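You operate a simulated robot arm through the tools that you are given. There is no shell and no other tool.

You are at the controls of a simulated robot arm. One attempt, no reset.

JOB
Shut the red ring box in the black-knob drawer, lay the bangle in the chest and put its lid on.

It is judged by the outcome, as a careful person would: the job done as asked, and still so three seconds after it is handed in. It fails if anything else is knocked over, pushed out of place, dropped, spilled or broken. A push-on lid holds only when it is set on centred and level and pressed home; a screw cap is set on level and turned clockwise until tight.

ROBOT AND FRAMES
A 7-joint arm with a two-finger parallel gripper, fixed in place. Base frame: the origin is on the floor under the middle of its stand, x ahead of it, y to its left, z up; the work surface is at about z = 800. Units: mm, rad, N and s.
With the tool pointing down near the work surface it reaches from about 240 to 680 mm from the base axis. Its first joint turns from -1.152 to 1.152 rad. Payload 2.4 kg.
The tool frame sits at the grasp point between the pads (the TCP): z along the fingers, y along the line on which they close. The tips reach 30 mm beyond it. The gripper opens to 94 mm. The fingers are 28 mm wide and 10 mm thick; the gripper's body (50 by 96 mm) begins 55 mm behind the TCP.
Orientation is told as [roll, pitch, yaw] about the base's x, y, z axes, in that order, counted from this pose: with the fingers straight down and closing along the base's y, the tool's x points along the base's -x, its y along +y and its z along -z.

CONTROLS
- The arm moves only by the tool move_arm. Its argument "series" is text: rows parted by semicolons, each of 7 numbers parted by spaces: the shift along the tool's x, y, z in mm, then the turn, a rotation vector about the tool's x, y, z in rad, then the finger opening in mm, from 0 to 94. In form: x y z rx ry rz jaw; .... A call has 1 to 20 rows; each row shifts and turns the commanded pose from where the row before left it, along the tool's axes as they then stand. Each row takes 0.2 s and may step no farther than 50 mm and 0.15 rad from the row before; otherwise, or with a gripper value out of range, the whole call is refused. A pose out of reach is approached as far as the arm can. The call stops where the force on the tool passes 80 N (or 10 N more than at its start, if that is more) or the arm is blocked; 0.2 s more then pass. Each finger travels about 153 mm/s and halts on what it meets, pressing with about 30 N; the grip force reading is that of the motor and also rises with nothing between the fingers. The clock runs only during rows and for 0.2 s after the last one: add rows that do not move to give the fingers time. The reply holds the time, the measured pose of the TCP, the force on the tool along the base axes, the opening and the grip force, in the units named above and with some noise, with the torque about the TCP (base axes, N m) and any sound that the robot's microphone picked up.
- Cameras (640 x 400 px; columns grow to the right, rows downward): "scene" is fixed at [48.5, 527.3, 1428]; the picture's right is [-0.36, -0.93, 0.00], its down [-0.71, 0.28, -0.65] and it looks along [0.60, -0.24, -0.76] (base axes); focal length 361 px, centre (320, 200). "wrist" rides on the gripper at [76, 14, -102] in the tool frame; the picture's right is [-0.18, 0.98, 0.00], its down [-0.75, -0.14, -0.64] and it looks along [-0.63, -0.12, 0.77] (tool axes); focal length 243 px, centre (320, 200). There is no depth. A picture from a camera that has moved, and an enlarged one, comes with that camera's place and axes in the base frame and with its lens. The place of the scene camera against the robot may be out by one fixed shift of up to 25 mm in any direction.
- grab_frame(camera): a new picture of that camera. The clock stands still meanwhile.
- inspect(camera, box): a new picture of the part [left, top, right, bottom] of that camera's present view, enlarged. The clock stands still meanwhile.
- sign_off(): hands the job in; it is judged then, once.

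Nothing tells you positions but the pictures and the camera data. Unless the task says otherwise, let go and move clear before handing in.

The tools are called as a command line: name --argument value ..., lists and objects as JSON in quotes. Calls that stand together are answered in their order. move_arm: Moves the arm, as the interface text tells. Its arguments: {"type":"object","properties":{"series":{"type":"string"}},"required":["series"]} The other tools are called the same way: grab_frame (camera) takes a picture; inspect (camera, box) takes an enlarged picture of a part of a camera's view; sign_off () hands the job in.

At the start:

```text
t: 0.0
ee_pos: [334.9, 323.6, 1131.5]
orientation: [0.0, 0.0, 0.0]
ft_force: [-0.1, -1.0, -0.1]
ft_torque: [0.01, -0.01, 0.01]
gripper_width: 94.1
gripper_force: 0.0
```

scene: 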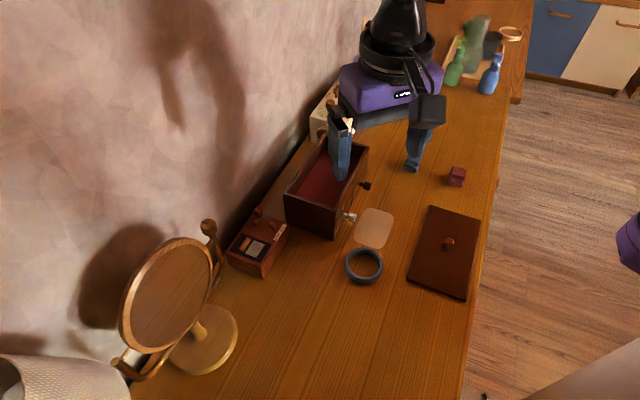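
wrist: 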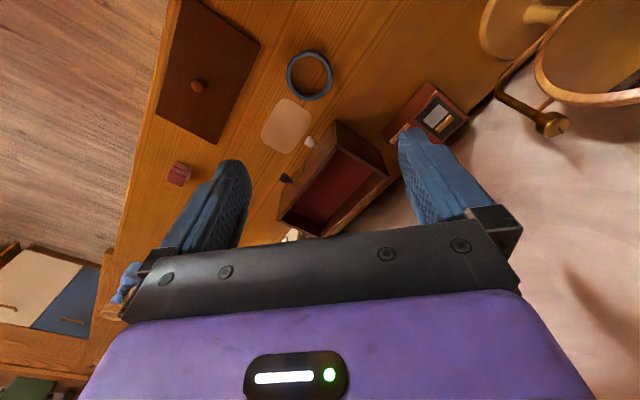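

I see a chest with an open top and two knobs on its front (one black, one white), a lid lying on the table, a blue bangle, and a small red ring box. I'll look closer before doing anything.

inspect --camera "scene" --box '[220, 80, 500, 310]'

inspect --camera "scene" --box '[270, 120, 400, 250]'

inspect --camera "wrist" --box '[140, 0, 480, 250]'

```text
1.74 times, centred on (360, 195) of scene
camera zoom: at [48.5, 527.3, 1428.0], right [-0.36, -0.93, 0.0], down [-0.71, 0.28, -0.65], along [0.6, -0.24, -0.76], focal length 628 px, centre (250, 209)
```

zoom: 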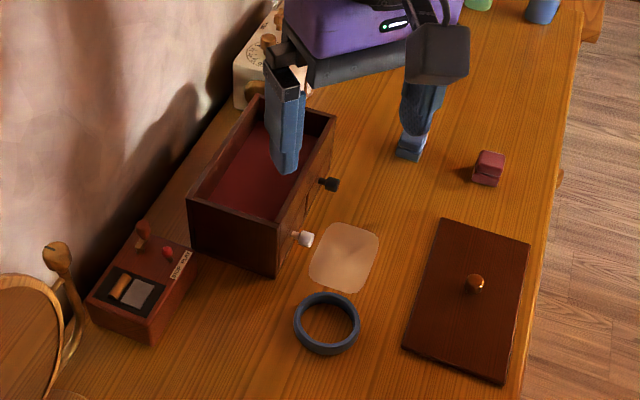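

```text
3.08 times, centred on (335, 185) of scene
camera zoom: at [48.5, 527.3, 1428.0], right [-0.36, -0.93, 0.0], down [-0.71, 0.28, -0.65], along [0.6, -0.24, -0.76], focal length 1111 px, centre (274, 246)
```

zoom: 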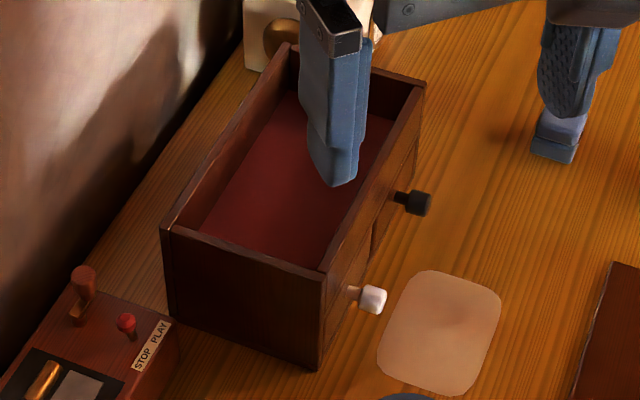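

```text
1.60 times, centred on (310, 125) of wrist
camera zoom: at [259.8, 339.0, 1232.7], right [0.18, 0.98, 0.0], down [0.75, -0.14, 0.64], along [0.63, -0.12, -0.77], focal length 388 px, centre (336, 320)
```

zoom: 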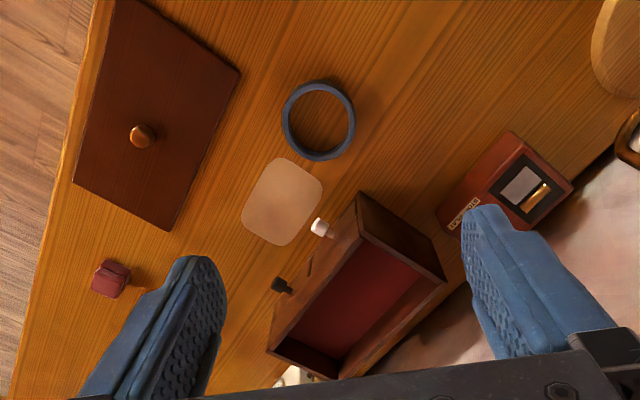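

The chest (open top, red lining) sits at roughly (526, 304) with its rim near z≈907. Its front faces the robot, with the black knob at about (509, 226, 850) and the white knob at about (444, 286). The lid lies at about (331, 131), the bangle at (351, 303) and the ring box at (482, 2). I'll move above the drawer fronts and turn the tool to line up with the chest for a closer look.

move_arm --series "-29 -24.8 16 0 0 0 94; -29 -24.8 16 0 0 0 94; -29 -24.8 16 0 0 0 94; -29 -24.8 16 0 0 0 94; -29 -24.8 16 0 0 0 94; 0 0 0 0 0 -0.13 94; 0 0 0 0 0 -0.13 94; 0 0 0 0 0 -0.13 94; 0 0 0 0 0 -0.13 94; 0 0 0 0 0 -0.13 94; 0 0 0 0 0 -0.13 94; 0 0 0 0 0 0 94; 0 0 0 0 0 0 94"

grab_frame --camera "wrist"

grab_frame --camera "scene"

```text
t: 2.8
ee_pos: [480.0, 199.6, 1050.7]
orientation: [0.001, 0.0, 0.782]
ft_force: [0.5, -0.2, -0.2]
ft_torque: [-0.01, -0.04, -0.01]
gripper_width: 94.0
gripper_force: 0.1
```

```text
taken
camera wrist: at [416.7, 157.2, 1152.7], right [-0.56, 0.83, 0.0], down [0.63, 0.43, 0.64], along [0.53, 0.36, -0.77], focal length 243 px, centre (320, 200)
```

wrist: 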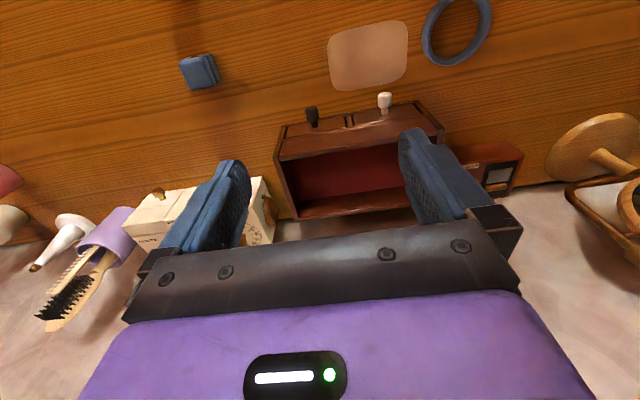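

```text
taken
```

scene: 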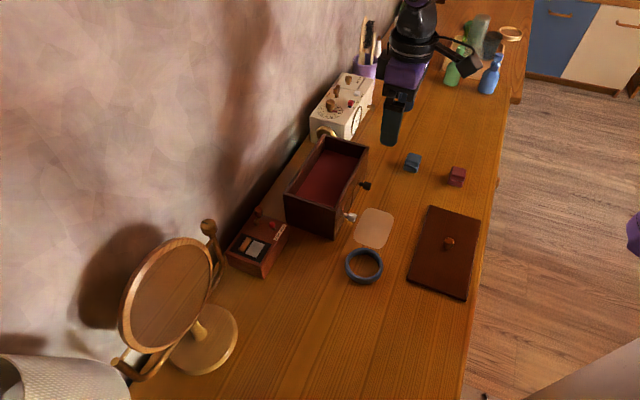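

There's also a blue ring box near the chest, which I need to leave alone. I'll zoom in on the drawer front and the chest interior.

inspect --camera "wrist" --box '[250, 0, 530, 220]'

inspect --camera "scene" --box '[270, 120, 400, 250]'

inspect --camera "scene" --box '[390, 130, 500, 310]'

```text
1.82 times, centred on (390, 110) of wrist
camera zoom: at [416.7, 157.2, 1152.7], right [-0.56, 0.83, 0.0], down [0.63, 0.43, 0.64], along [0.53, 0.36, -0.77], focal length 441 px, centre (193, 364)
```

zoom: 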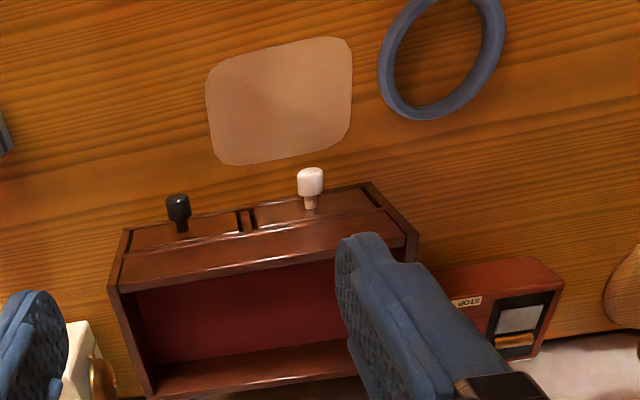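

```text
3.08 times, centred on (335, 185) of scene
camera zoom: at [48.5, 527.3, 1428.0], right [-0.36, -0.93, 0.0], down [-0.71, 0.28, -0.65], along [0.6, -0.24, -0.76], focal length 1111 px, centre (274, 246)
```

zoom: 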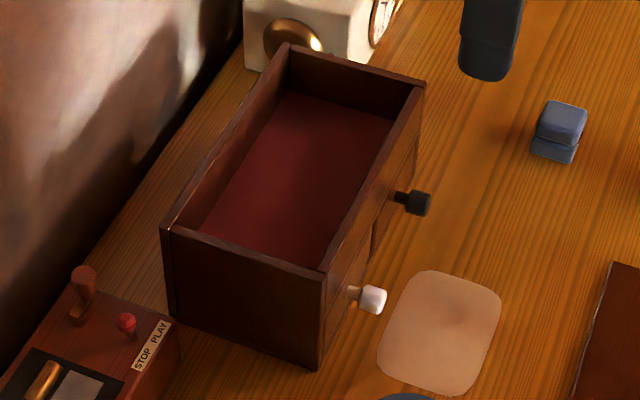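

```text
2.22 times, centred on (445, 220) of scene
camera zoom: at [48.5, 527.3, 1428.0], right [-0.36, -0.93, 0.0], down [-0.71, 0.28, -0.65], along [0.6, -0.24, -0.76], focal length 802 px, centre (42, 156)
```

zoom: 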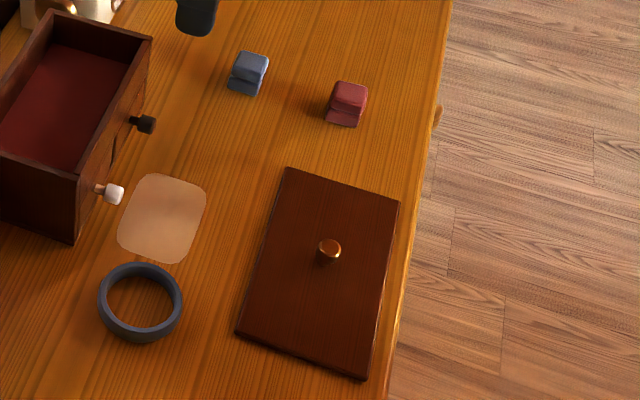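

The knob heads triangulate to z≈829, with black at about (523, 217) and white at about (455, 283). The chest's long axis runs at about -44°. I'll hover over the black knob with a slight tilt so the gripper body clears the chest rim, then check the alignment.

move_arm --series "0 0 0 0 0 -0.016 60; -9.4 -4.5 30 0 0 0 40; -9.4 -4.5 30 0 0 0 40; -9.4 -4.5 30 0 0 0 40; -9.4 -4.5 30 0 0 0 40; 0 0 0 0 -0.1 0 40; 0 0 0 0 0 0 40; 0 0 0 0 0 0 40"

grab_frame --camera "wrist"

inspect --camera "scene" --box '[290, 100, 450, 250]'

```text
t: 4.6
ee_pos: [518.8, 215.2, 930.9]
orientation: [0.0, -0.101, 0.798]
ft_force: [0.5, -0.3, 0.9]
ft_torque: [-0.03, 0.0, 0.0]
gripper_width: 40.0
gripper_force: 0.0
```

```text
taken
camera wrist: at [450.3, 163.7, 1024.7], right [-0.57, 0.82, 0.02], down [0.58, 0.39, 0.71], along [0.58, 0.42, -0.7], focal length 243 px, centre (320, 200)
```

wrist: 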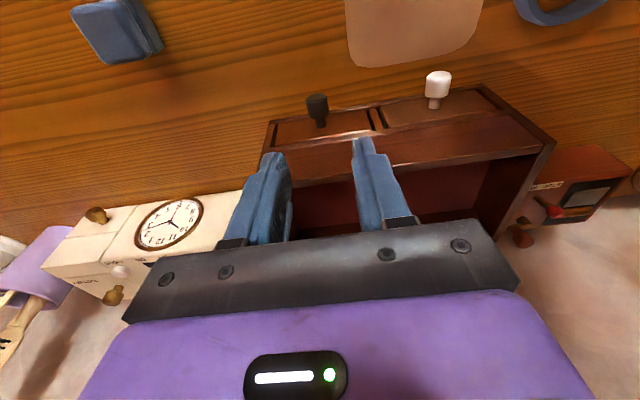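

```text
2.67 times, centred on (370, 175) of scene
camera zoom: at [48.5, 527.3, 1428.0], right [-0.36, -0.93, 0.0], down [-0.71, 0.28, -0.65], along [0.6, -0.24, -0.76], focal length 963 px, centre (187, 267)
```

zoom: 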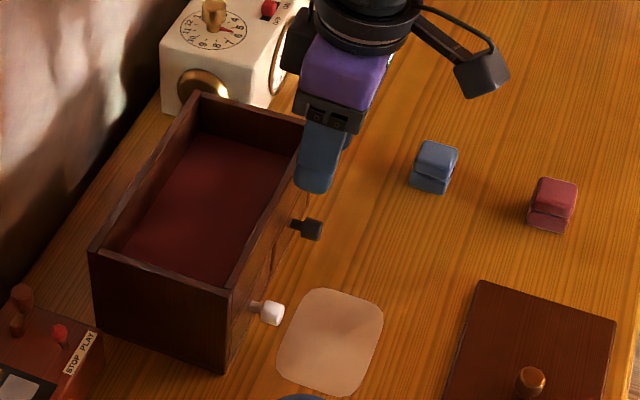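

The knob fit is consistent: black knob head at (523, 217, 829), centred between the fingers. I'm descending around it and closing.

move_arm --series "2.15 -0.5 21.4 0 0 0 40; 2.15 -0.5 21.4 0 0 0 40; 2.15 -0.5 21.4 0 0 0 40; 2.15 -0.5 21.4 0 0 0 40; 0 0 0 0 0 0 40; 0 0 0 0 0 0 40"

grab_frame --camera "wrist"

inspect --camera "scene" --box '[290, 100, 450, 250]'

```text
t: 6.0
ee_pos: [519.5, 212.5, 844.7]
orientation: [-0.001, -0.099, 0.797]
ft_force: [0.7, 0.5, -0.2]
ft_torque: [0.02, 0.02, 0.02]
gripper_width: 40.0
gripper_force: 0.1
```

```text
taken
camera wrist: at [451.4, 162.1, 938.9], right [-0.57, 0.82, 0.02], down [0.58, 0.39, 0.71], along [0.58, 0.42, -0.7], focal length 243 px, centre (320, 200)
```

wrist: 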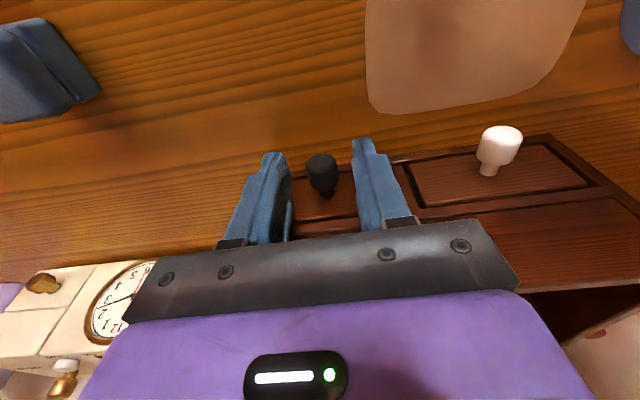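

```text
2.67 times, centred on (370, 175) of scene
camera zoom: at [48.5, 527.3, 1428.0], right [-0.36, -0.93, 0.0], down [-0.71, 0.28, -0.65], along [0.6, -0.24, -0.76], focal length 963 px, centre (187, 267)
```

zoom: 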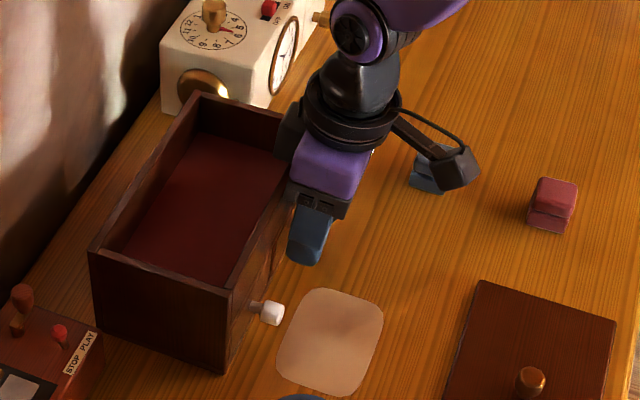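

The knob is centred between the fingers with clearance to the chest. Closing on it now.

move_arm --series "0 0 0 0 0 0 20; 0 0 0 0 0 0 5; 0 0 0 0 0 0 5; 0 0 0 0 0 0 5"

grab_frame --camera "wrist"

```text
t: 7.0
ee_pos: [519.9, 213.7, 844.9]
orientation: [-0.002, -0.099, 0.798]
ft_force: [-4.6, 4.6, 1.6]
ft_torque: [0.0, 0.31, -0.04]
gripper_width: 17.1
gripper_force: 29.9
```

```text
taken
camera wrist: at [451.1, 162.4, 939.0], right [-0.58, 0.82, 0.02], down [0.58, 0.39, 0.71], along [0.58, 0.42, -0.7], focal length 243 px, centre (320, 200)
```

wrist: 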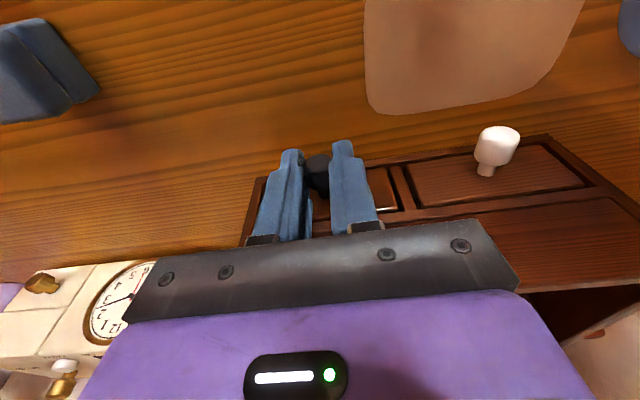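

The knob is gripped (17 mm). I'll relieve the slight side load and start pulling gently straight out, watching the force.

move_arm --series "0 0.8 0 0 0 0 5; 3 0 -0.3 0 0 0 5; 3 0 -0.3 0 0 0 5; 3 0 -0.3 0 0 0 5; 3 0 -0.3 0 0 0 5"

inspect --camera "scene" --box '[290, 100, 450, 250]'

grab_frame --camera "wrist"

```text
t: 8.2
ee_pos: [512.1, 204.5, 843.5]
orientation: [0.0, -0.101, 0.796]
ft_force: [-1.5, 3.0, 1.5]
ft_torque: [0.06, 0.02, -0.14]
gripper_width: 17.0
gripper_force: 30.1
```

```text
2.67 times, centred on (370, 175) of scene
camera zoom: at [48.5, 527.3, 1428.0], right [-0.36, -0.93, 0.0], down [-0.71, 0.28, -0.65], along [0.6, -0.24, -0.76], focal length 963 px, centre (187, 267)
```

zoom: 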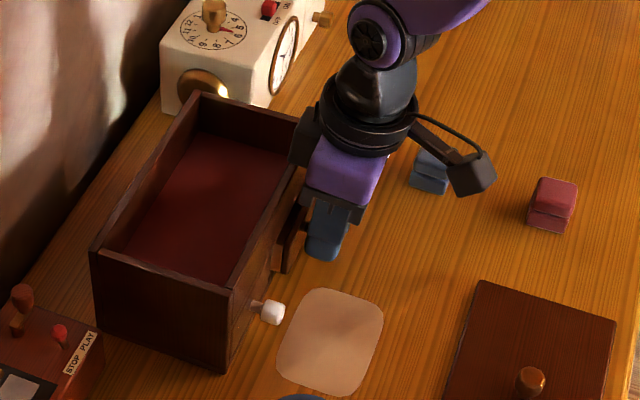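

```text
taken
camera wrist: at [442.3, 153.8, 938.8], right [-0.57, 0.82, 0.02], down [0.58, 0.39, 0.71], along [0.58, 0.42, -0.7], focal length 243 px, centre (320, 200)
```

wrist: 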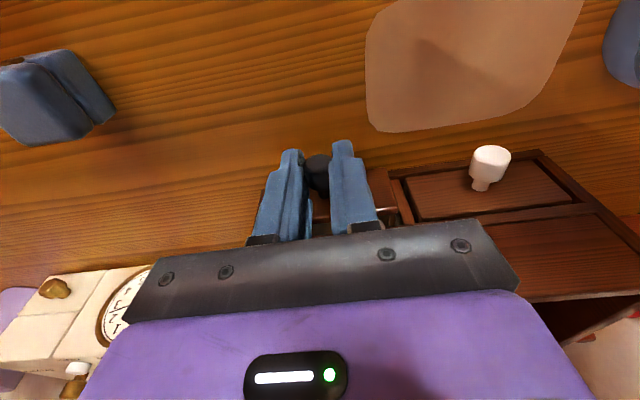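

The drawer slides out smoothly and the chest stays put. I'll pull further in steps.

move_arm --series "5 0 -0.5 0 0 0 5; 5 0 -0.5 0 0 0 5; 5 0 -0.5 0 0 0 5; 5 0 -0.5 0 0 0 5; 5 0 -0.5 0 0 0 5; 5 0 -0.5 0 0 0 5; 5 0 -0.5 0 0 0 5; 5 0 -0.5 0 0 0 5"

inspect --camera "scene" --box '[290, 100, 450, 250]'

grab_frame --camera "wrist"

```text
t: 10.0
ee_pos: [482.7, 177.8, 844.6]
orientation: [-0.001, -0.1, 0.797]
ft_force: [-5.0, 5.5, 7.1]
ft_torque: [0.27, -0.15, -0.09]
gripper_width: 17.2
gripper_force: 30.2
```

```text
2.67 times, centred on (370, 175) of scene
camera zoom: at [48.3, 527.3, 1428.0], right [-0.36, -0.93, 0.0], down [-0.71, 0.28, -0.65], along [0.6, -0.24, -0.76], focal length 963 px, centre (187, 267)
```

zoom: 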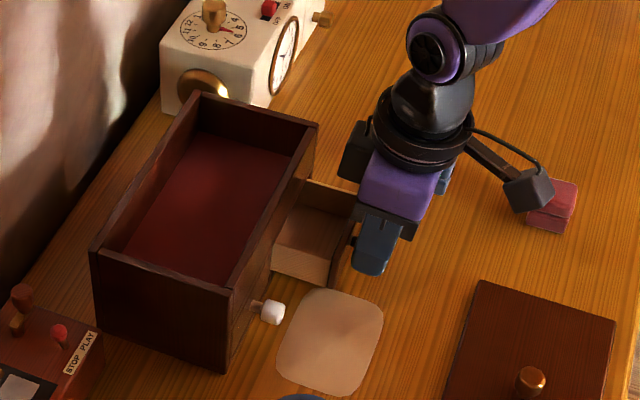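

```text
taken
camera wrist: at [414.3, 125.2, 938.9], right [-0.57, 0.82, 0.02], down [0.58, 0.39, 0.71], along [0.58, 0.42, -0.7], focal length 243 px, centre (320, 200)
```

wrist: 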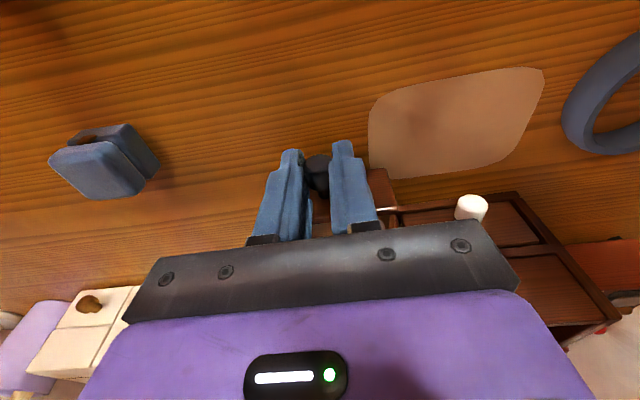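

The drawer is about 52 mm open and empty. I'll pull a little more for room.

move_arm --series "3 0.4 -0.3 0 0 0 5; 3 0.4 -0.3 0 0 0 5; 3 0 -0.3 0 0 0 5; 3 0 -0.3 0 0 0 5"

inspect --camera "scene" --box '[290, 100, 450, 250]'

```text
t: 11.0
ee_pos: [475.2, 168.2, 844.8]
orientation: [0.0, -0.101, 0.793]
ft_force: [1.1, -0.4, 8.3]
ft_torque: [-0.02, -0.05, -0.08]
gripper_width: 17.0
gripper_force: 29.8
```

```text
2.67 times, centred on (370, 175) of scene
camera zoom: at [48.4, 527.2, 1428.0], right [-0.36, -0.93, 0.0], down [-0.71, 0.28, -0.65], along [0.6, -0.24, -0.76], focal length 963 px, centre (187, 267)
```

zoom: 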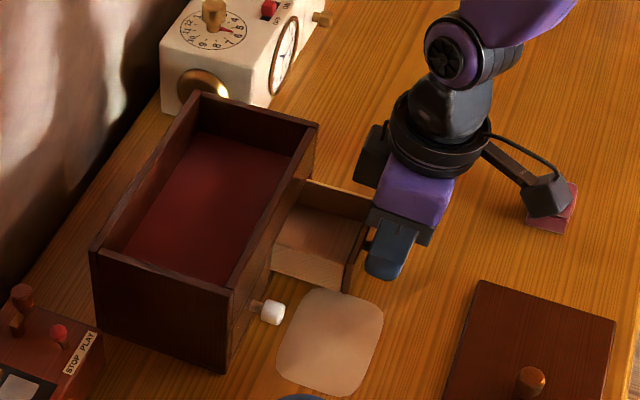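

The drawer is about 64 mm open. I'll release the knob, rise straight up, level the tool and go look at the red ring box.

move_arm --series "0 0 0 0 0 0 25; 0 0 0 0 0 0 40; 0 0 0 0 0 0 40; -1 0 -10 0 0 0 40; -2 0 -20 0 0 0 40; -3 0 -30 0 0 0 40; -3 0 -30 0 0 0 40; -3 0 -30 0 0 0 40; 0 0 0 0 0.1 0 60; 28.5 -30 0 0 0 0 80; 28.5 -30 0 0 0 0 80; 28.5 -30 0 0 0 0 80; 28.5 -30 0 0 0 0 80; 0 0 0 0 0 0 80; 0 0 0 0 0 0 80"

grab_frame --camera "wrist"

grab_frame --camera "scene"

```text
t: 14.2
ee_pos: [479.0, 2.6, 964.2]
orientation: [0.001, 0.0, 0.795]
ft_force: [0.0, 0.3, 0.0]
ft_torque: [0.01, -0.01, -0.03]
gripper_width: 80.0
gripper_force: 0.0
```

```text
taken
camera wrist: at [418.7, -41.5, 1066.9], right [-0.57, 0.82, 0.0], down [0.63, 0.44, 0.64], along [0.53, 0.37, -0.77], focal length 243 px, centre (320, 200)
```

wrist: 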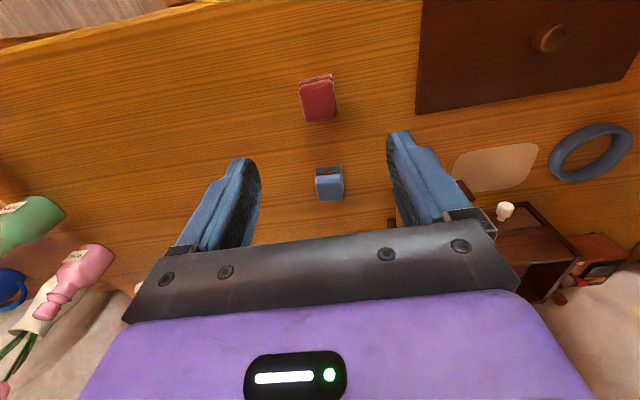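

```text
taken
```

scene: 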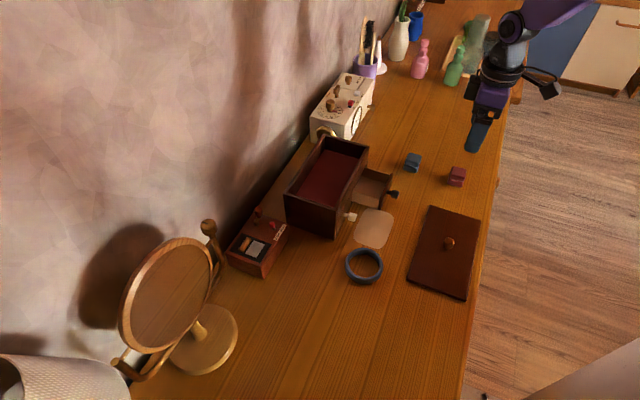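

inspect --camera "wrist" --box '[260, 50, 380, 220]'

inspect --camera "scene" --box '[390, 130, 490, 210]'

inspect --camera "scene" --box '[280, 120, 410, 250]'

```text
2.35 times, centred on (320, 135) of wrist
camera zoom: at [418.7, -41.5, 1066.9], right [-0.57, 0.82, 0.0], down [0.63, 0.44, 0.64], along [0.53, 0.37, -0.77], focal length 571 px, centre (320, 353)
```

zoom: 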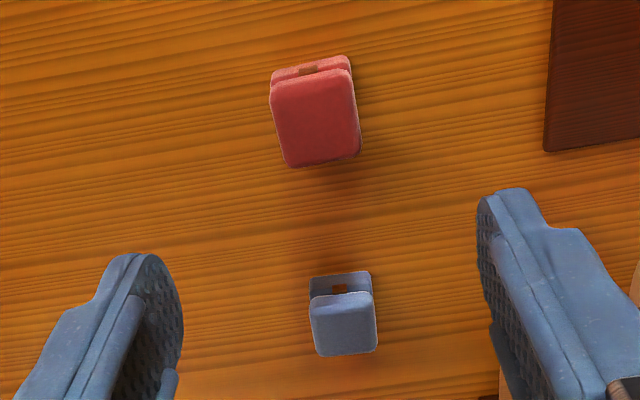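

```text
5.00 times, centred on (440, 170) of scene
camera zoom: at [48.5, 527.2, 1428.0], right [-0.36, -0.93, 0.0], down [-0.71, 0.28, -0.65], along [0.6, -0.24, -0.76], focal length 1806 px, centre (-280, 350)
```

zoom: 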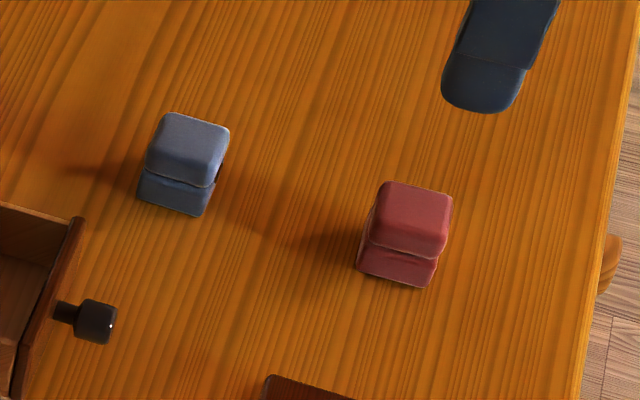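

```text
3.08 times, centred on (345, 185) of scene
camera zoom: at [48.5, 527.2, 1428.0], right [-0.36, -0.93, 0.0], down [-0.71, 0.28, -0.65], along [0.6, -0.24, -0.76], focal length 1111 px, centre (243, 246)
```

zoom: 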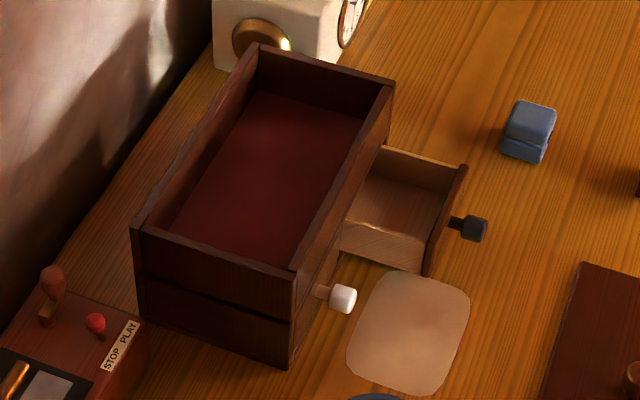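

The red box measures about 30 mm on a side, centred near (483, 1.5), with its sides nearly aligned with the tool already. I'll drop halfway and check before gripping.

move_arm --series "-1 -1.9 22 0 0 0 64; -1 -1.9 22 0 0 0 64; 0 0 22 0 0 0 64; 0 0 0 0 0 0 64; 0 0 0 0 0 0 64"

grab_frame --camera "wrist"

inspect --camera "wrist" --box '[260, 60, 380, 180]'

```text
t: 15.4
ee_pos: [484.2, 1.8, 898.1]
orientation: [0.0, 0.0, 0.797]
ft_force: [-0.2, 0.7, 0.0]
ft_torque: [-0.01, -0.01, -0.02]
gripper_width: 64.1
gripper_force: 0.1
```

```text
taken
camera wrist: at [422.5, -41.9, 1000.5], right [-0.57, 0.82, 0.0], down [0.63, 0.44, 0.64], along [0.53, 0.37, -0.77], focal length 243 px, centre (320, 200)
```

wrist: 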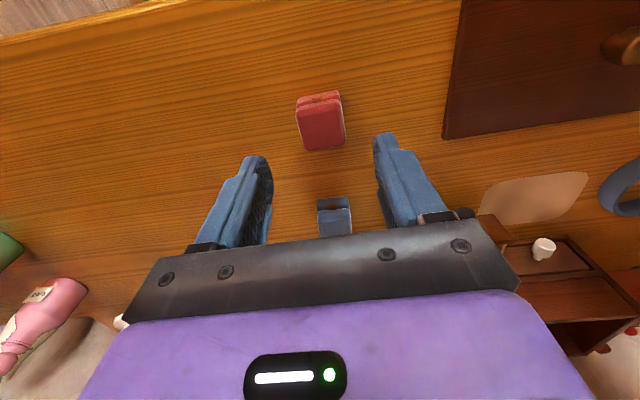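

```text
3.33 times, centred on (320, 120) of wrist
camera zoom: at [422.5, -41.9, 1000.5], right [-0.57, 0.82, 0.0], down [0.63, 0.44, 0.64], along [0.53, 0.37, -0.77], focal length 809 px, centre (320, 467)
```

zoom: 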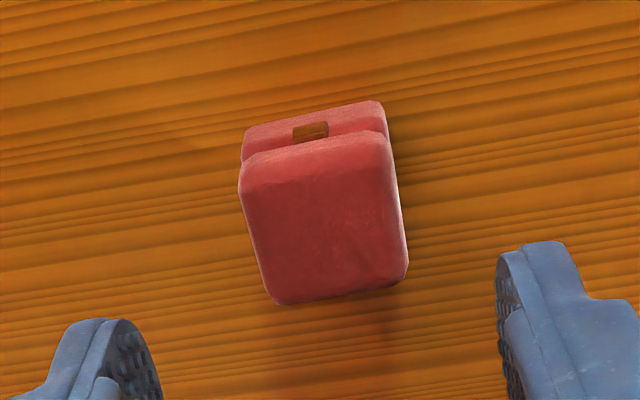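

The box is centred between the fingers within a couple of mm. I'm descending and gripping it by its sides.

move_arm --series "0.6 0.4 21 0 0 0 60; 0.6 0.4 21 0 0 0 60; 0.6 0.4 21 0 0 0 60; 0 0 0 0 0 0 60; 0 0 0 0 0 0 45; 0 0 0 0 0 0 34; 0 0 0 0 0 0 20; 0 0 0 0 0 0 20; 0 0 0 0 0 0 20"

grab_frame --camera "wrist"

inspect --camera "scene" --box '[390, 100, 520, 210]'

```text
t: 17.4
ee_pos: [482.3, 1.5, 836.4]
orientation: [0.0, -0.001, 0.796]
ft_force: [-0.4, 0.3, -0.1]
ft_torque: [0.04, 0.02, 0.01]
gripper_width: 37.1
gripper_force: 29.7
```

```text
taken
camera wrist: at [419.7, -42.5, 938.1], right [-0.57, 0.82, 0.0], down [0.63, 0.44, 0.64], along [0.53, 0.37, -0.77], focal length 243 px, centre (320, 200)
```

wrist: 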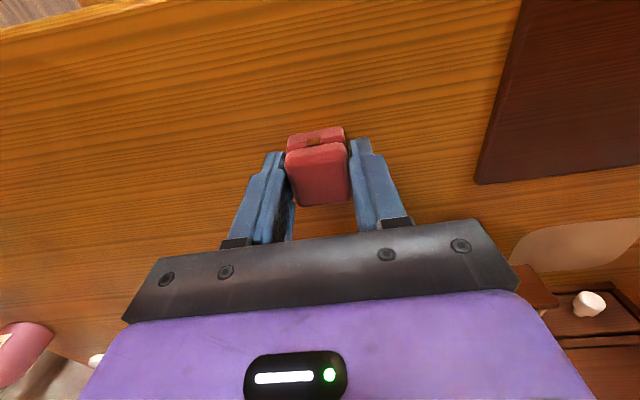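

```text
3.64 times, centred on (455, 155) of scene
camera zoom: at [48.5, 527.3, 1428.0], right [-0.36, -0.93, 0.0], down [-0.71, 0.28, -0.65], along [0.6, -0.24, -0.76], focal length 1313 px, centre (-171, 364)
```

zoom: 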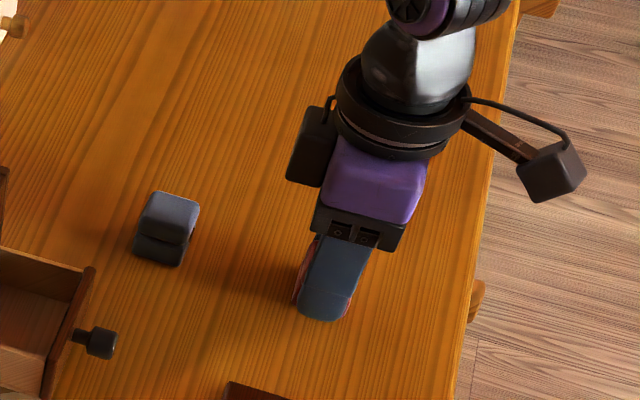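

The red box is held (37 mm). I'll lift it and carry it over the open drawer, hovering to check alignment before lowering.

move_arm --series "0 0 -10 0 0 0 20; 0 0 -30 0 0 0 20; 0 0 -40 0 0 0 20; 0 0 -40 0 0 0 20; -24 17 0 0 0 0 20; -24 17 0 0 0 0 20; -24 17 0 0 0 0 20; -24 17 0 0 0 0 20; -24 17 0 0 0 0 20; -24 17 0 0 0 0 20; -14 10 0 0 0 0 20; -7 5 0 0 0 0 20; 0 0 0 0 0 0 20; 0 0 0 0 0 0 20"

grab_frame --camera "wrist"

inspect --camera "scene" --box '[290, 100, 450, 250]'

```text
t: 20.4
ee_pos: [514.0, 201.3, 956.9]
orientation: [0.0, 0.001, 0.795]
ft_force: [0.4, 0.2, 0.0]
ft_torque: [0.03, -0.01, -0.02]
gripper_width: 37.2
gripper_force: 29.8
```

```text
taken
camera wrist: at [452.2, 157.3, 1058.3], right [-0.57, 0.82, 0.0], down [0.63, 0.44, 0.64], along [0.53, 0.37, -0.77], focal length 243 px, centre (320, 200)
```

wrist: 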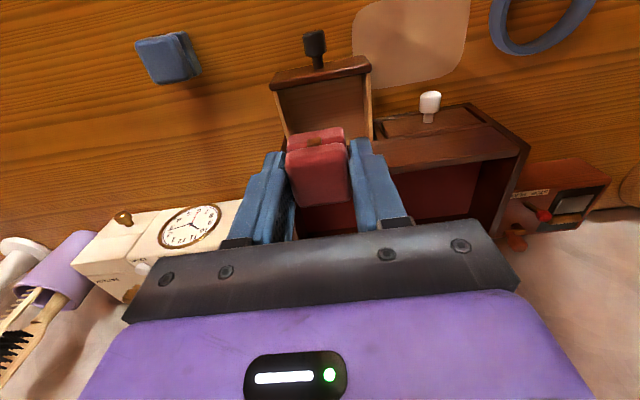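

```text
2.67 times, centred on (370, 175) of scene
camera zoom: at [48.5, 527.3, 1428.0], right [-0.36, -0.93, 0.0], down [-0.71, 0.28, -0.65], along [0.6, -0.24, -0.76], focal length 963 px, centre (187, 267)
```

zoom: 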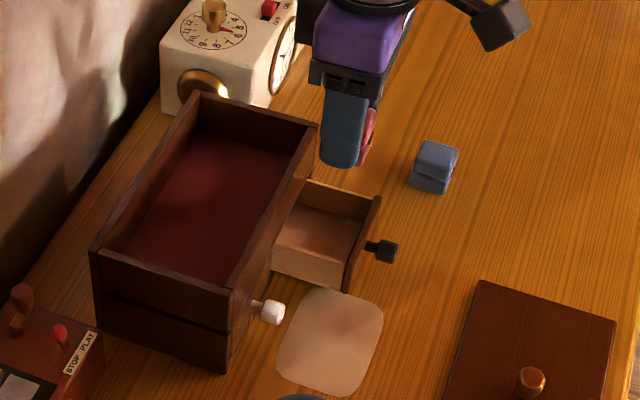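

inspect --camera "wrist" --box '[240, 20, 420, 200]'

inspect --camera "scene" --box '[330, 150, 410, 220]'

```text
2.22 times, centred on (330, 110) of wrist
camera zoom: at [452.2, 157.3, 1058.3], right [-0.57, 0.82, 0.0], down [0.63, 0.44, 0.64], along [0.53, 0.37, -0.77], focal length 539 px, centre (298, 400)
```

zoom: 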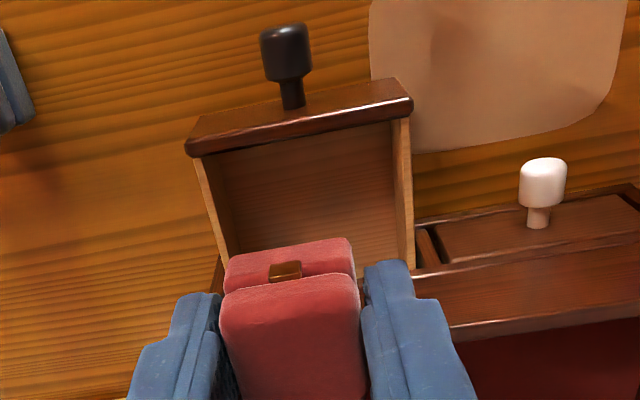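

```text
5.71 times, centred on (370, 185) of scene
camera zoom: at [48.5, 527.3, 1428.0], right [-0.36, -0.93, 0.0], down [-0.71, 0.28, -0.65], along [0.6, -0.24, -0.76], focal length 2064 px, centre (34, 286)
```

zoom: 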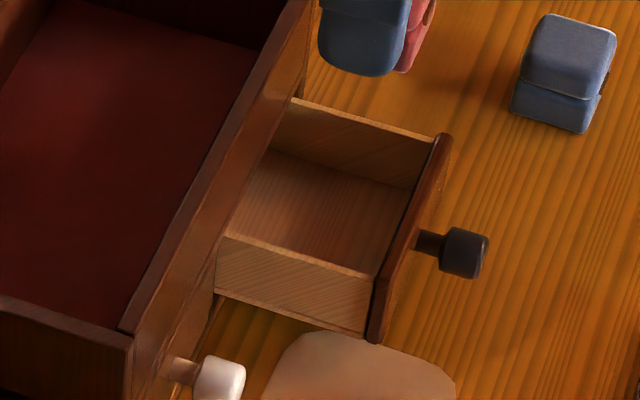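

The drawer's inner width is about 68 mm, and the held box with fingers takes about 57 mm. I'll centre over the drawer, lower to just above the walls and check again.

move_arm --series "-4.3 3.1 15 0 0 0 20; 0 0 20 0 0 0 20; 0 0 20 0 0 0 20; 0 0 8 0 0 0 20; 0 0 0 0 0 0 20; 0 0 0 0 0 0 20"

inspect --camera "wrist" --box '[220, 40, 440, 220]'

inspect --camera "scene" --box '[330, 130, 410, 220]'

```text
t: 21.8
ee_pos: [515.4, 207.3, 894.1]
orientation: [0.001, -0.001, 0.794]
ft_force: [0.4, -0.1, 0.4]
ft_torque: [0.0, 0.01, -0.02]
gripper_width: 37.2
gripper_force: 30.3
```

```text
2.22 times, centred on (330, 130) of wrist
camera zoom: at [453.2, 162.2, 995.3], right [-0.57, 0.82, 0.0], down [0.63, 0.44, 0.64], along [0.53, 0.37, -0.77], focal length 539 px, centre (298, 356)
```

zoom: 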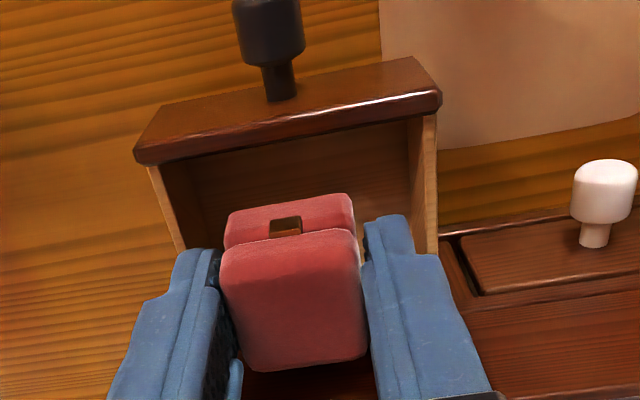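

```text
4.44 times, centred on (370, 175) of scene
camera zoom: at [48.5, 527.3, 1428.0], right [-0.36, -0.93, 0.0], down [-0.71, 0.28, -0.65], along [0.6, -0.24, -0.76], focal length 1605 px, centre (98, 311)
```

zoom: 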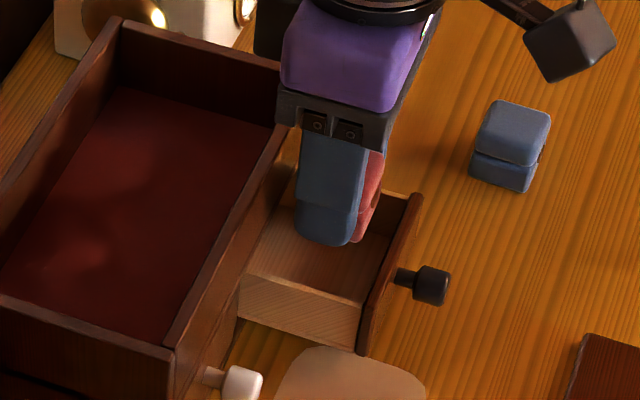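

Alignment looks good (within about 1 mm of the drawer's centreline). Lowering in between the walls.

move_arm --series "0 0 15 0 0 0 20; 0 0 15 0 0 0 20; 0 0 12 0 0 0 20; 0 0 0 0 0 0 20; 0 0 0 0 0 0 20"

inspect --camera "wrist" --box '[220, 40, 440, 220]'

inspect --camera "scene" --box '[330, 130, 410, 220]'

```text
t: 23.0
ee_pos: [514.6, 206.4, 852.4]
orientation: [0.0, 0.0, 0.796]
ft_force: [-0.2, -1.5, 0.0]
ft_torque: [0.03, -0.01, 0.02]
gripper_width: 37.0
gripper_force: 29.5
```

```text
2.22 times, centred on (330, 130) of wrist
camera zoom: at [453.2, 162.3, 953.5], right [-0.57, 0.82, 0.0], down [0.63, 0.44, 0.64], along [0.53, 0.37, -0.77], focal length 539 px, centre (298, 356)
```

zoom: 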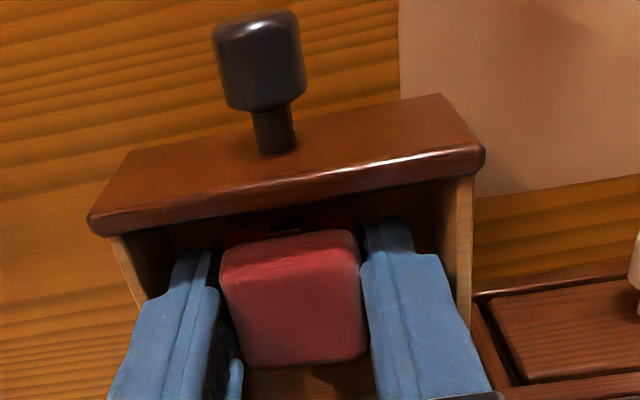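

```text
4.44 times, centred on (370, 175) of scene
camera zoom: at [48.5, 527.3, 1428.0], right [-0.36, -0.93, 0.0], down [-0.71, 0.28, -0.65], along [0.6, -0.24, -0.76], focal length 1605 px, centre (98, 311)
```

zoom: 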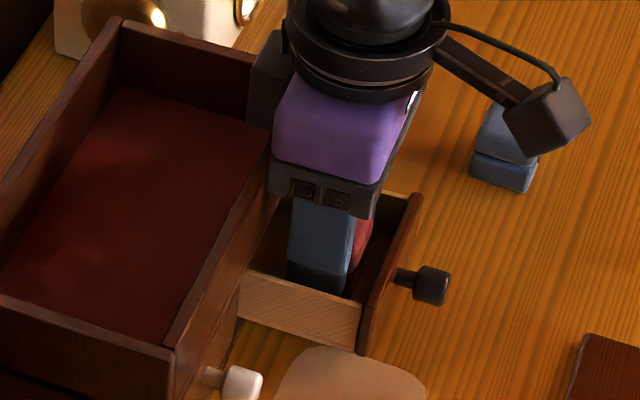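

The box is inside the drawer, clear on both sides. Now lowering in small steps until it touches the drawer floor.

move_arm --series "0 0 2 0 0 0 20; 0 0 2 0 0 0 20; 0 0 1 0 0 0 20; 0 0 0 0 0 0 20"

```text
t: 24.0
ee_pos: [516.1, 207.1, 848.4]
orientation: [-0.003, -0.008, 0.797]
ft_force: [-1.9, 2.0, 36.9]
ft_torque: [0.05, -0.28, 0.02]
gripper_width: 37.0
gripper_force: 29.9
```

Contact at z≈848 with the load under the box, so it's on the drawer floor. I'll ease off, open the fingers slightly and check.

move_arm --series "0 0 -1 0 0 0 20; 0 0 0 0 0 0 37; 0 0 0 0 0 0 40; 0 0 0 0 0 0 43; 0 0 0 0 0 0 43"

inspect --camera "wrist" --box '[220, 40, 440, 220]'

```text
t: 25.2
ee_pos: [515.5, 205.8, 846.5]
orientation: [-0.003, 0.0, 0.796]
ft_force: [-0.3, -0.3, 0.0]
ft_torque: [-0.03, 0.01, 0.01]
gripper_width: 43.1
gripper_force: 0.0
```

```text
2.22 times, centred on (330, 130) of wrist
camera zoom: at [452.7, 162.2, 949.2], right [-0.57, 0.82, 0.0], down [0.63, 0.44, 0.64], along [0.53, 0.37, -0.77], focal length 539 px, centre (298, 356)
```

zoom: 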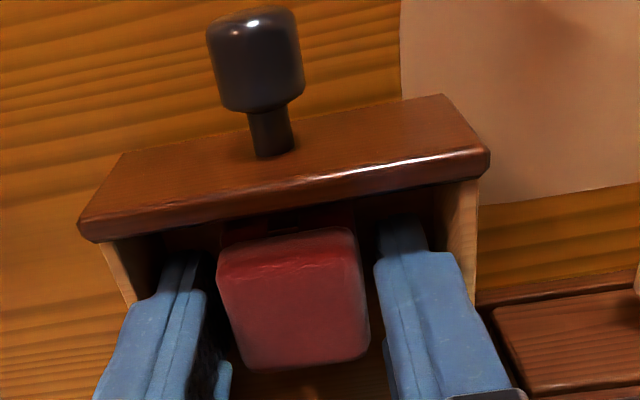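

The box is released and standing in the drawer. I'm rising straight up and checking.

move_arm --series "0 0 -10 0 0 0 43; 0 0 -20 0 0 0 43; 0 0 -30 0 0 0 43; 0 0 -40 0 0 0 43; 20 0 -20 0 0 0 30; 20 0 0 0 0 0 30; 0 0 0 0 0 0 30; 0 0 0 0 0 0 30"

inspect --camera "wrist" --box '[220, 20, 440, 200]'

inspect --camera "scene" --box '[330, 130, 410, 220]'

```text
t: 27.0
ee_pos: [486.3, 178.3, 967.1]
orientation: [0.0, -0.001, 0.797]
ft_force: [-0.7, -0.4, -0.3]
ft_torque: [-0.05, -0.02, 0.0]
gripper_width: 30.2
gripper_force: 0.1
```

```text
2.22 times, centred on (330, 110) of wrist
camera zoom: at [424.4, 134.2, 1069.5], right [-0.57, 0.82, 0.0], down [0.63, 0.44, 0.64], along [0.53, 0.37, -0.77], focal length 539 px, centre (298, 400)
```

zoom: 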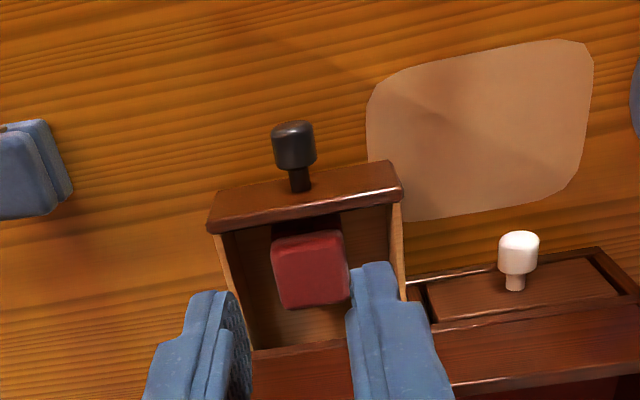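

```text
4.44 times, centred on (370, 175) of scene
camera zoom: at [48.5, 527.3, 1428.0], right [-0.36, -0.93, 0.0], down [-0.71, 0.28, -0.65], along [0.6, -0.24, -0.76], focal length 1605 px, centre (98, 311)
```

zoom: 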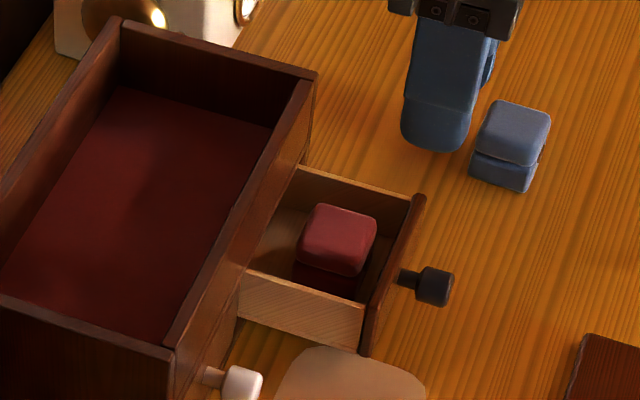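

The red box stands cleanly inside the black-knob drawer. I'll close the fingers, come down in front of the knob, and push the drawer shut gently.

move_arm --series "15 0 0 0 0 0 10; 15 0 0 0 0 0 0; 17 0 0 0 0 0 0; 0 0 30 0 0 0 0; 0 0 30 0 0 0 0; 0 0 30 0 0 0 0; 0 0 30 0 0 0 0; 0 0 0 0 0 0 0; 0 0 0 0 0 0 0"

grab_frame --camera "wrist"

inspect --camera "scene" --box '[320, 110, 460, 230]'

```text
t: 29.0
ee_pos: [454.2, 143.2, 847.9]
orientation: [0.0, 0.001, 0.795]
ft_force: [-0.5, -0.2, 0.5]
ft_torque: [-0.02, -0.01, 0.01]
gripper_width: 0.1
gripper_force: 30.0
```

```text
taken
camera wrist: at [391.8, 100.2, 949.5], right [-0.57, 0.82, 0.0], down [0.63, 0.44, 0.64], along [0.53, 0.37, -0.77], focal length 243 px, centre (320, 200)
```

wrist: 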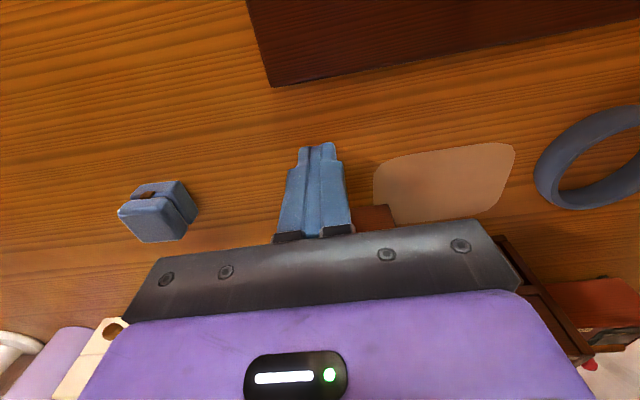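

```text
3.33 times, centred on (390, 170) of scene
camera zoom: at [48.5, 527.3, 1428.0], right [-0.36, -0.93, 0.0], down [-0.71, 0.28, -0.65], along [0.6, -0.24, -0.76], focal length 1204 px, centre (87, 300)
```

zoom: 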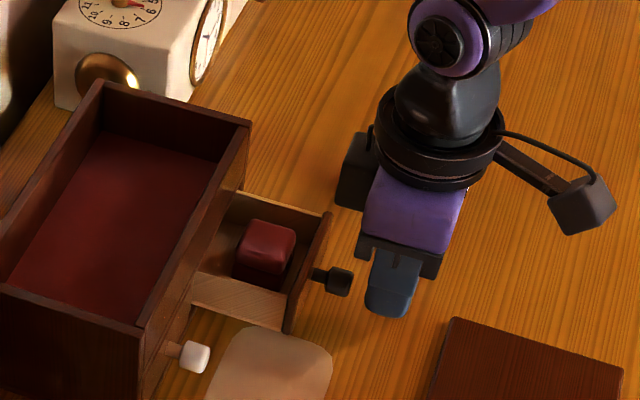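

Fingers are in front of the knob. Pushing in steps.

move_arm --series "0 2.5 0 0 0 0 0; -5 0 0 0 0 0 0; -5 0 0 0 0 0 0; -5 0 0 0 0 0 0; -5 0 0 0 0 0 0; -5 0 0 0 0 0 0; -5 0 0 0 0 0 0; -5 0 0 0 0 0 0; -5 0 0 0 0 0 0"

inspect --camera "scene" --box '[320, 110, 460, 230]'

```text
t: 31.0
ee_pos: [480.2, 173.6, 847.7]
orientation: [-0.002, 0.002, 0.797]
ft_force: [-0.1, -0.2, 0.2]
ft_torque: [-0.01, 0.02, 0.0]
gripper_width: 0.0
gripper_force: 30.1
```

```text
3.33 times, centred on (390, 170) of scene
camera zoom: at [48.5, 527.3, 1428.0], right [-0.36, -0.93, 0.0], down [-0.71, 0.28, -0.65], along [0.6, -0.24, -0.76], focal length 1204 px, centre (87, 300)
```

zoom: 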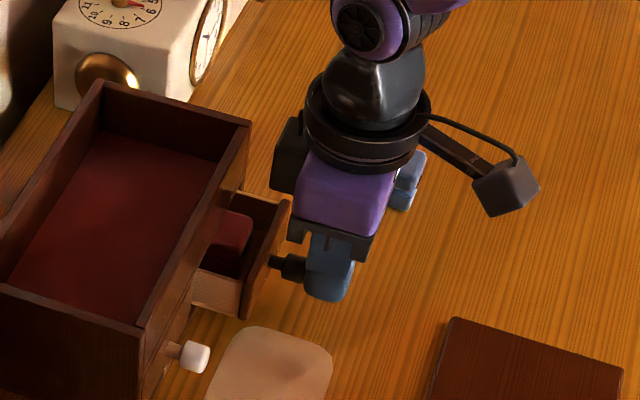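

It's closing with no resistance, and the box is passing under the chest front. I'll continue in smaller steps.

move_arm --series "-4 0 0 0 0 0 0; -4 0 0 0 0 0 0; -4 0 0 0 0 0 0; -4 0 0 0 0 0 0; -4 0 0 0 0 0 0"

inspect --camera "scene" --box '[320, 110, 460, 230]'

```text
t: 32.2
ee_pos: [494.9, 188.2, 847.1]
orientation: [0.0, -0.001, 0.796]
ft_force: [0.4, -0.2, 0.0]
ft_torque: [0.01, 0.0, -0.04]
gripper_width: 0.0
gripper_force: 29.9
```

```text
3.33 times, centred on (390, 170) of scene
camera zoom: at [48.5, 527.2, 1428.0], right [-0.36, -0.93, 0.0], down [-0.71, 0.28, -0.65], along [0.6, -0.24, -0.76], focal length 1204 px, centre (87, 300)
```

zoom: 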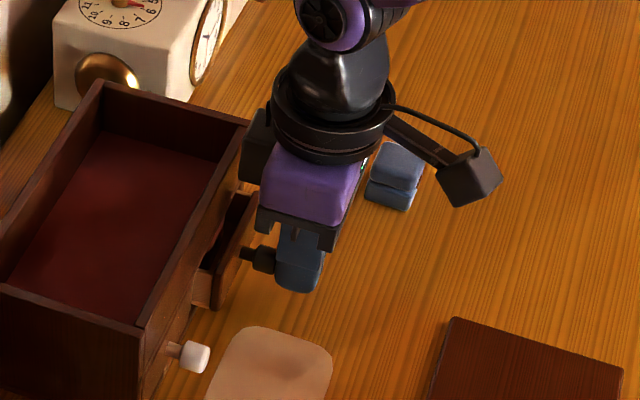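

About 18 mm remains. Continuing carefully.

move_arm --series "-3 0 0 0 0 0 0; -3 0 0 0 0 0 0; -3 0 0 0 0 0 0; -3 0 0 0 0 0 0; -2 0 0 0 0 0 0"

inspect --camera "scene" --box '[320, 110, 460, 230]'

```text
t: 33.4
ee_pos: [504.0, 198.5, 846.4]
orientation: [0.0, 0.0, 0.796]
ft_force: [-0.1, 0.0, 0.1]
ft_torque: [0.03, -0.02, 0.0]
gripper_width: 0.0
gripper_force: 30.0
```

```text
3.33 times, centred on (390, 170) of scene
camera zoom: at [48.5, 527.3, 1428.0], right [-0.36, -0.93, 0.0], down [-0.71, 0.28, -0.65], along [0.6, -0.24, -0.76], focal length 1204 px, centre (87, 300)
```

zoom: 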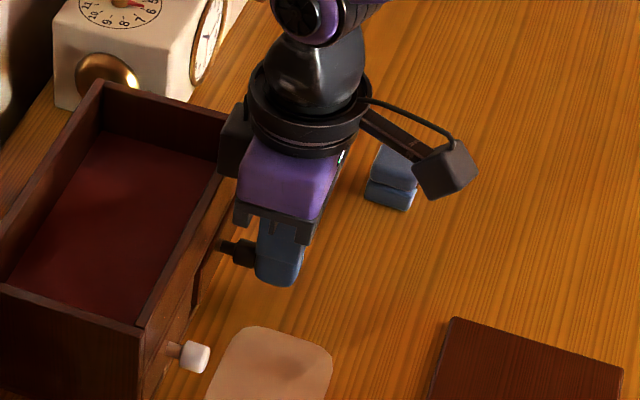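

move_arm --series "-1.5 0 0 0 0 0 0; -1.5 0 0 0 0 0 0; -1 0 0 0 0 0 0; 0 0 0 0 0 0 0"

inspect --camera "scene" --box '[320, 110, 460, 230]'

```text
t: 34.4
ee_pos: [505.3, 200.6, 847.2]
orientation: [0.001, 0.001, 0.796]
ft_force: [-3.9, -4.6, -0.9]
ft_torque: [-0.03, 0.08, 0.01]
gripper_width: 0.1
gripper_force: 29.8
```

```text
3.33 times, centred on (390, 170) of scene
camera zoom: at [48.4, 527.1, 1428.0], right [-0.36, -0.93, 0.0], down [-0.71, 0.28, -0.65], along [0.6, -0.24, -0.76], focal length 1204 px, centre (87, 300)
```

zoom: 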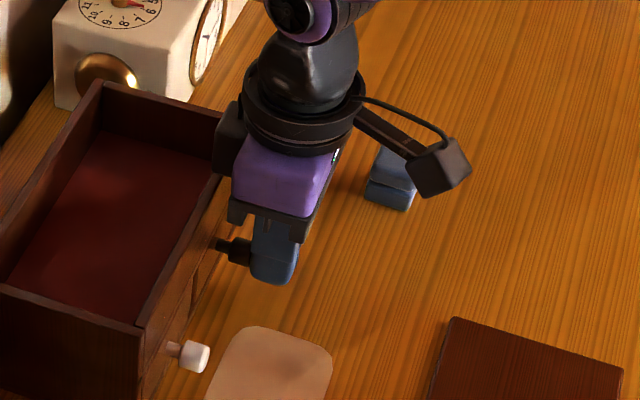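

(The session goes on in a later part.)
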